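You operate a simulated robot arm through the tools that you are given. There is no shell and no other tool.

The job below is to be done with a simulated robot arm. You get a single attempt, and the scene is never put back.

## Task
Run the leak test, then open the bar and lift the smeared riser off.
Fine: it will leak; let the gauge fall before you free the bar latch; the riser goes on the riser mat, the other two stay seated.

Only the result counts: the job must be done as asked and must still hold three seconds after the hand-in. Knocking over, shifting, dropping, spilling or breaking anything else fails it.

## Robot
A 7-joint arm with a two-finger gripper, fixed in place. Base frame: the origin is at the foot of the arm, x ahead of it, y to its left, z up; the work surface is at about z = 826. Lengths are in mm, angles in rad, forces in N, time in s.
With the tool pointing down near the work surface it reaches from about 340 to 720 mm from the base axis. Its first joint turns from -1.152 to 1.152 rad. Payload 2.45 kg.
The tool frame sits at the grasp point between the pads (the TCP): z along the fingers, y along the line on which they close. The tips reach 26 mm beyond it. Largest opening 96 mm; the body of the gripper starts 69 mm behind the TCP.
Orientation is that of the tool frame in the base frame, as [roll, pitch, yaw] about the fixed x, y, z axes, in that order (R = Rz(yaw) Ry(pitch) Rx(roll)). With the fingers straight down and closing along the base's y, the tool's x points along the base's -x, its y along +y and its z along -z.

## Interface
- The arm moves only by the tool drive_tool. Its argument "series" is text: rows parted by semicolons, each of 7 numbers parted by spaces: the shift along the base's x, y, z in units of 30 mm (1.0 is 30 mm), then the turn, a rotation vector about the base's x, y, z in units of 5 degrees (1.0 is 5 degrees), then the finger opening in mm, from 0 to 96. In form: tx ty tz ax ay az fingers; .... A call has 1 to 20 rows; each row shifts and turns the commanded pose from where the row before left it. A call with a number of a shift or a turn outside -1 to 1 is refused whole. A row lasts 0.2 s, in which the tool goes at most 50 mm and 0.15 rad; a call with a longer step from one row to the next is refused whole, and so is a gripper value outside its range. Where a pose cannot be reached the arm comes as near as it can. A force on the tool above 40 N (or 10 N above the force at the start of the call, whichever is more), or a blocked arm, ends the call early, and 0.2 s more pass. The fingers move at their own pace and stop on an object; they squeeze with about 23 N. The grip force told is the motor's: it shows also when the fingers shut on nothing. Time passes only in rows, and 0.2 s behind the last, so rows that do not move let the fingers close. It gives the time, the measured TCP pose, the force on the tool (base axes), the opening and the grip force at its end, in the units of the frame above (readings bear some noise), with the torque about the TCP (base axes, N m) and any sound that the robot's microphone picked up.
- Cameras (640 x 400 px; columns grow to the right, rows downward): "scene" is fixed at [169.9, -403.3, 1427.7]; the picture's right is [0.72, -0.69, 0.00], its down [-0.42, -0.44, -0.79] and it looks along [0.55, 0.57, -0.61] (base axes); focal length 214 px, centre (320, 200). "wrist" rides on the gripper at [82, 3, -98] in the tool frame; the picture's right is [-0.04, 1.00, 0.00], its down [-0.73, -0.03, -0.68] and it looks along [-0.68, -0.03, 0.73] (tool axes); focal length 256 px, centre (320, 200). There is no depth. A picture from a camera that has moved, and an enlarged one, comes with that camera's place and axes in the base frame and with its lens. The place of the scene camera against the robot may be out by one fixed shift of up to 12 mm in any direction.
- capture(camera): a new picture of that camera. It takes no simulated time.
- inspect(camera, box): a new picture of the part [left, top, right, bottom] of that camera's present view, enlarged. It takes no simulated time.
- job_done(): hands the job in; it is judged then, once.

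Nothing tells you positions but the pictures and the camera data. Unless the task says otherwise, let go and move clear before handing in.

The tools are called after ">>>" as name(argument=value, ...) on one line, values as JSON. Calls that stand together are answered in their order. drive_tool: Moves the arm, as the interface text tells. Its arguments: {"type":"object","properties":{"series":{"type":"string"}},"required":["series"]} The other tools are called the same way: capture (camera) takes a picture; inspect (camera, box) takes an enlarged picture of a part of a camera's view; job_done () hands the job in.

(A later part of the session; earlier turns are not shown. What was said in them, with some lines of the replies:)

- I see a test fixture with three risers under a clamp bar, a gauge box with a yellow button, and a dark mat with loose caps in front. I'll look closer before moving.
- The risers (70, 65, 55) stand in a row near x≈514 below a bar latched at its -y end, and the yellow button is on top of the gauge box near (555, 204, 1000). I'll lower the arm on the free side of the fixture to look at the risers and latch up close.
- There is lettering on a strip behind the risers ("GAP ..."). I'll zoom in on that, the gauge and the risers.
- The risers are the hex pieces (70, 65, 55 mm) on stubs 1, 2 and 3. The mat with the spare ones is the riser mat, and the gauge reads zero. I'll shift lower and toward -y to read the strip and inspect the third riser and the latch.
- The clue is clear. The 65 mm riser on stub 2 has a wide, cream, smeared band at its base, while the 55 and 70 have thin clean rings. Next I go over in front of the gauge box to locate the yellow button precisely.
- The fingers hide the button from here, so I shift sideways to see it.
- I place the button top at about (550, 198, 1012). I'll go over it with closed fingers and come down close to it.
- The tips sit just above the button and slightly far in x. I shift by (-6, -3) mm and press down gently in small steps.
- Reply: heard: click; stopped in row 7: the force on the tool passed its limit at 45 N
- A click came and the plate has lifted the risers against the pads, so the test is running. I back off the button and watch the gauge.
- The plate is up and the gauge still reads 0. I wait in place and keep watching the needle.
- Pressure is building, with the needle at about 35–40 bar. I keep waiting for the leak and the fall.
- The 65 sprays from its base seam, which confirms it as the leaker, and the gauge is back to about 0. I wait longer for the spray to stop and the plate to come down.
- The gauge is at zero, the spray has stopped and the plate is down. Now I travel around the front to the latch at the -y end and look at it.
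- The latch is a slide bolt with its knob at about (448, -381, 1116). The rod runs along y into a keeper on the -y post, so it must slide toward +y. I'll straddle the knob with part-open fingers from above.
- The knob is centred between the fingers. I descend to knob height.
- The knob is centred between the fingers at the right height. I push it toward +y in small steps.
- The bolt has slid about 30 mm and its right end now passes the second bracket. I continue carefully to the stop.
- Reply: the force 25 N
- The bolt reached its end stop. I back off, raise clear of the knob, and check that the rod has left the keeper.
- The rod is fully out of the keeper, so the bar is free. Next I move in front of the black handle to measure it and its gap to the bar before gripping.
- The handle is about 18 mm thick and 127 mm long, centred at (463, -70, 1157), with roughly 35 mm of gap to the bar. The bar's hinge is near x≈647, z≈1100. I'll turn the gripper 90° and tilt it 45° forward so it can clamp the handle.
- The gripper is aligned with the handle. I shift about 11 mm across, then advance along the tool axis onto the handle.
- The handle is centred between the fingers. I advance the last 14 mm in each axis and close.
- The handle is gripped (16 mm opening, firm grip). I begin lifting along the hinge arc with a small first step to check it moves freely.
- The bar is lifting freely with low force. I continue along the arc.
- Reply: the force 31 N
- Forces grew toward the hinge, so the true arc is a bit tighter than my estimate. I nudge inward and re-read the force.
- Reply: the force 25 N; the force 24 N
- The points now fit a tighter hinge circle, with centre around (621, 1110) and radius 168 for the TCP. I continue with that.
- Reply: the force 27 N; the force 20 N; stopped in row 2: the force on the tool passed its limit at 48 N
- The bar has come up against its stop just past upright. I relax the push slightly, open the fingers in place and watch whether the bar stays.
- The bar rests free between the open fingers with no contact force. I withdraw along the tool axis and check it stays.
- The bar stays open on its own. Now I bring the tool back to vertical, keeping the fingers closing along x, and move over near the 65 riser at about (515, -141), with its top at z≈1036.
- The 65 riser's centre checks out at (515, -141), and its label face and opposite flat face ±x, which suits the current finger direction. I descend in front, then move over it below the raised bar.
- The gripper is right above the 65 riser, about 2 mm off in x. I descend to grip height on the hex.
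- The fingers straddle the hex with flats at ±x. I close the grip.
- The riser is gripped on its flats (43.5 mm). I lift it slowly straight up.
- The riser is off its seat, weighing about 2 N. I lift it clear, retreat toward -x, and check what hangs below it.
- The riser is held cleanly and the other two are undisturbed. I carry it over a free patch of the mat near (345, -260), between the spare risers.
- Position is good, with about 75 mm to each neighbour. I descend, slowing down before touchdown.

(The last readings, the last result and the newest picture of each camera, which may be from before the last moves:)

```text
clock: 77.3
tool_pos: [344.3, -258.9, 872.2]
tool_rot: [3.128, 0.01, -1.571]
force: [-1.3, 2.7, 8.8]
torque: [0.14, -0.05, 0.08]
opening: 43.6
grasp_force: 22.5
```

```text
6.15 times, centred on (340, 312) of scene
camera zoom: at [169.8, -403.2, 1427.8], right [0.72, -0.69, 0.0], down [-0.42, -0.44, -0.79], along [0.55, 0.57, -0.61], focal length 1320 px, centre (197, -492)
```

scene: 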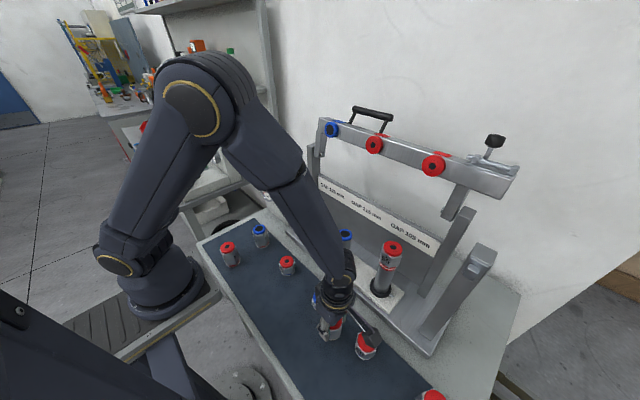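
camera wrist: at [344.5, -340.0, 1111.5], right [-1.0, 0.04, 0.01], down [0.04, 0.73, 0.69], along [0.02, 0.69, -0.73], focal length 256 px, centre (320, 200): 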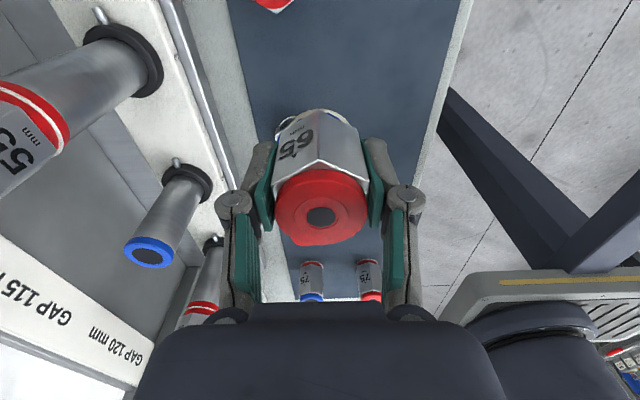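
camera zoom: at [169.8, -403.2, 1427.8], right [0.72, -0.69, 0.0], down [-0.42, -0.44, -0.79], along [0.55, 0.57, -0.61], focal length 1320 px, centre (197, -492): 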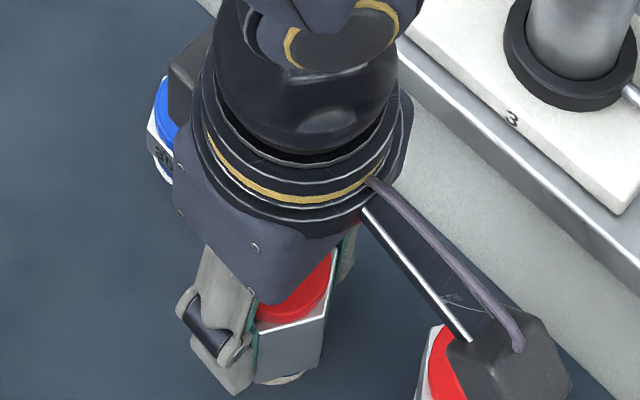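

Touchdown: the vertical force turned to +8.8 N. I open the fingers gently.

>>> drive_tool(series="0 0 0 0 0 0 46; 0 0 0 0 0 0 52; 0 0 0 0 0 0 60; 0 0 0 0 0 0 72; 0 0 0 0 0 0 80; 0 0 0 0 0 0 80")

>>> capture(camera="wrist")

```text
clock: 78.7
tool_pos: [345.4, -260.0, 870.6]
tool_rot: [3.129, 0.01, -1.569]
force: [-0.2, -0.4, -0.2]
torque: [-0.02, -0.02, 0.02]
opening: 79.9
grasp_force: 0.1
```

```text
taken
camera wrist: at [343.2, -341.4, 967.6], right [-1.0, 0.04, 0.01], down [0.04, 0.73, 0.69], along [0.02, 0.69, -0.73], focal length 256 px, centre (320, 200)
```

wrist: 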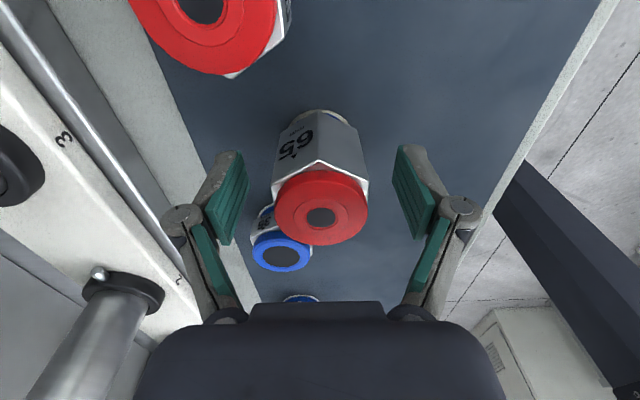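

The riser stands upright on the mat with both fingers clear of it. I raise straight up and move away, then check everything.

>>> drive_tool(series="0 0 0.5 0 0 0 80; 0 0 0.8 0 0 0 80; 0 0 0.8 0 0 0 80; 0 0 1 0 0 0 80; 0 0 1 0 0 0 80; 0 0 1 0 0 0 80; 0 0 1 0 0 0 80; 0 0 1 0 0 0 80; 0 0 1 0 0 0 80; 0 0.8 1 0 0 0 80; 0 0.8 1 0 0 0 80; 0 1 1 0 0 0 80; 0 1 1 0 0 0 80; 0 1 0 0 0 0 80; 0 1 0 0 0 0 80; 0 1 0 0 0 0 80; 0 1 0 0 0 0 80; 0 0 0 0 0 0 80")

>>> capture(camera="scene")

>>> inspect(camera="scene", box=[240, 180, 480, 390])

>>> inspect(camera="scene", box=[290, 80, 530, 260])

```text
clock: 82.5
tool_pos: [346.0, -31.0, 1234.6]
tool_rot: [3.13, 0.01, -1.572]
force: [-0.3, 0.1, 0.5]
torque: [0.0, -0.02, -0.01]
opening: 79.9
grasp_force: 0.0
```

```text
taken
```

scene: 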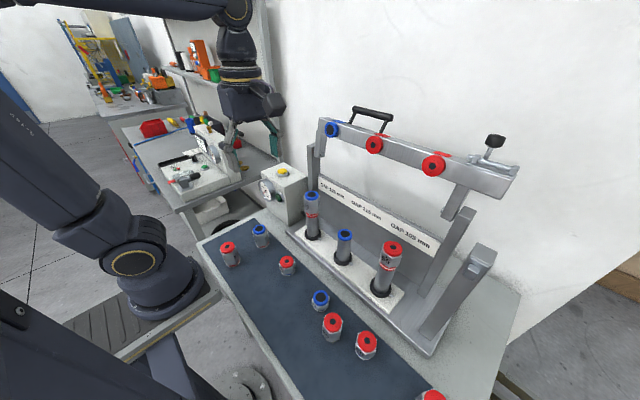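

```text
1.90 times, centred on (360, 285) of scene
camera zoom: at [169.9, -403.3, 1427.7], right [0.72, -0.69, 0.0], down [-0.42, -0.44, -0.79], along [0.55, 0.57, -0.61], focal length 408 px, centre (244, 38)
```

zoom: 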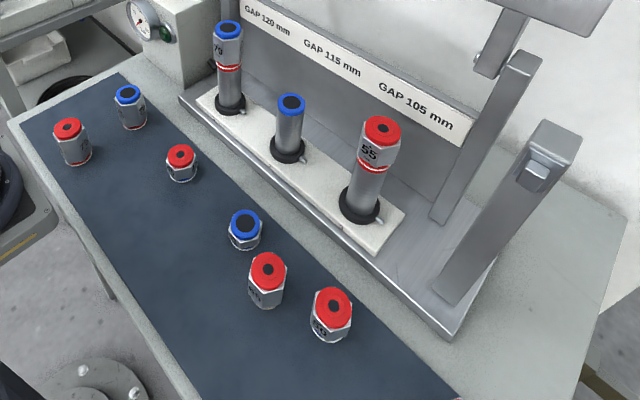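

```text
2.22 times, centred on (410, 170) of scene
camera zoom: at [169.9, -403.3, 1427.7], right [0.72, -0.69, 0.0], down [-0.42, -0.44, -0.79], along [0.55, 0.57, -0.61], focal length 477 px, centre (120, 267)
```

zoom: 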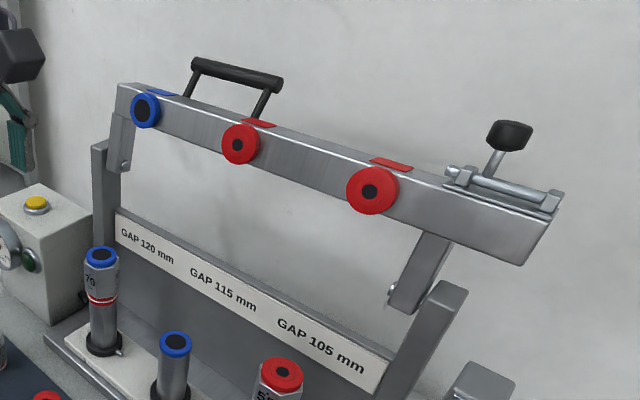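

The leak test has run and the gauge fell to zero before I freed the latch. The bar stands open on its own, the smeared 65 riser is upright on the mat, and the 55 and 70 are still seated. The arm is clear, so I'm handing in.

>>> job_done()

```text
The job is handed in.
```

The leak test is done, and the smeared riser, the 65 mm one from stub 2, is off and standing upright on the riser mat. I've handed the job in; no verdict came back.

- **Leak test:** pressing the yellow button lifted the risers against the bar. The gauge rose to roughly 40 bar, then the 65 mm riser sprayed from its base and the gauge fell back to zero.
- **Bar:** I freed the latch only after the gauge read zero, the spray had stopped and the plate was back down. The bar is open and rests on its own against its stop, just past upright.
- **Other risers:** the 55 and 70 mm risers are still seated, and the spare risers on the mat stand where they were.
- **Arm:** the gripper is open and well clear of everything.
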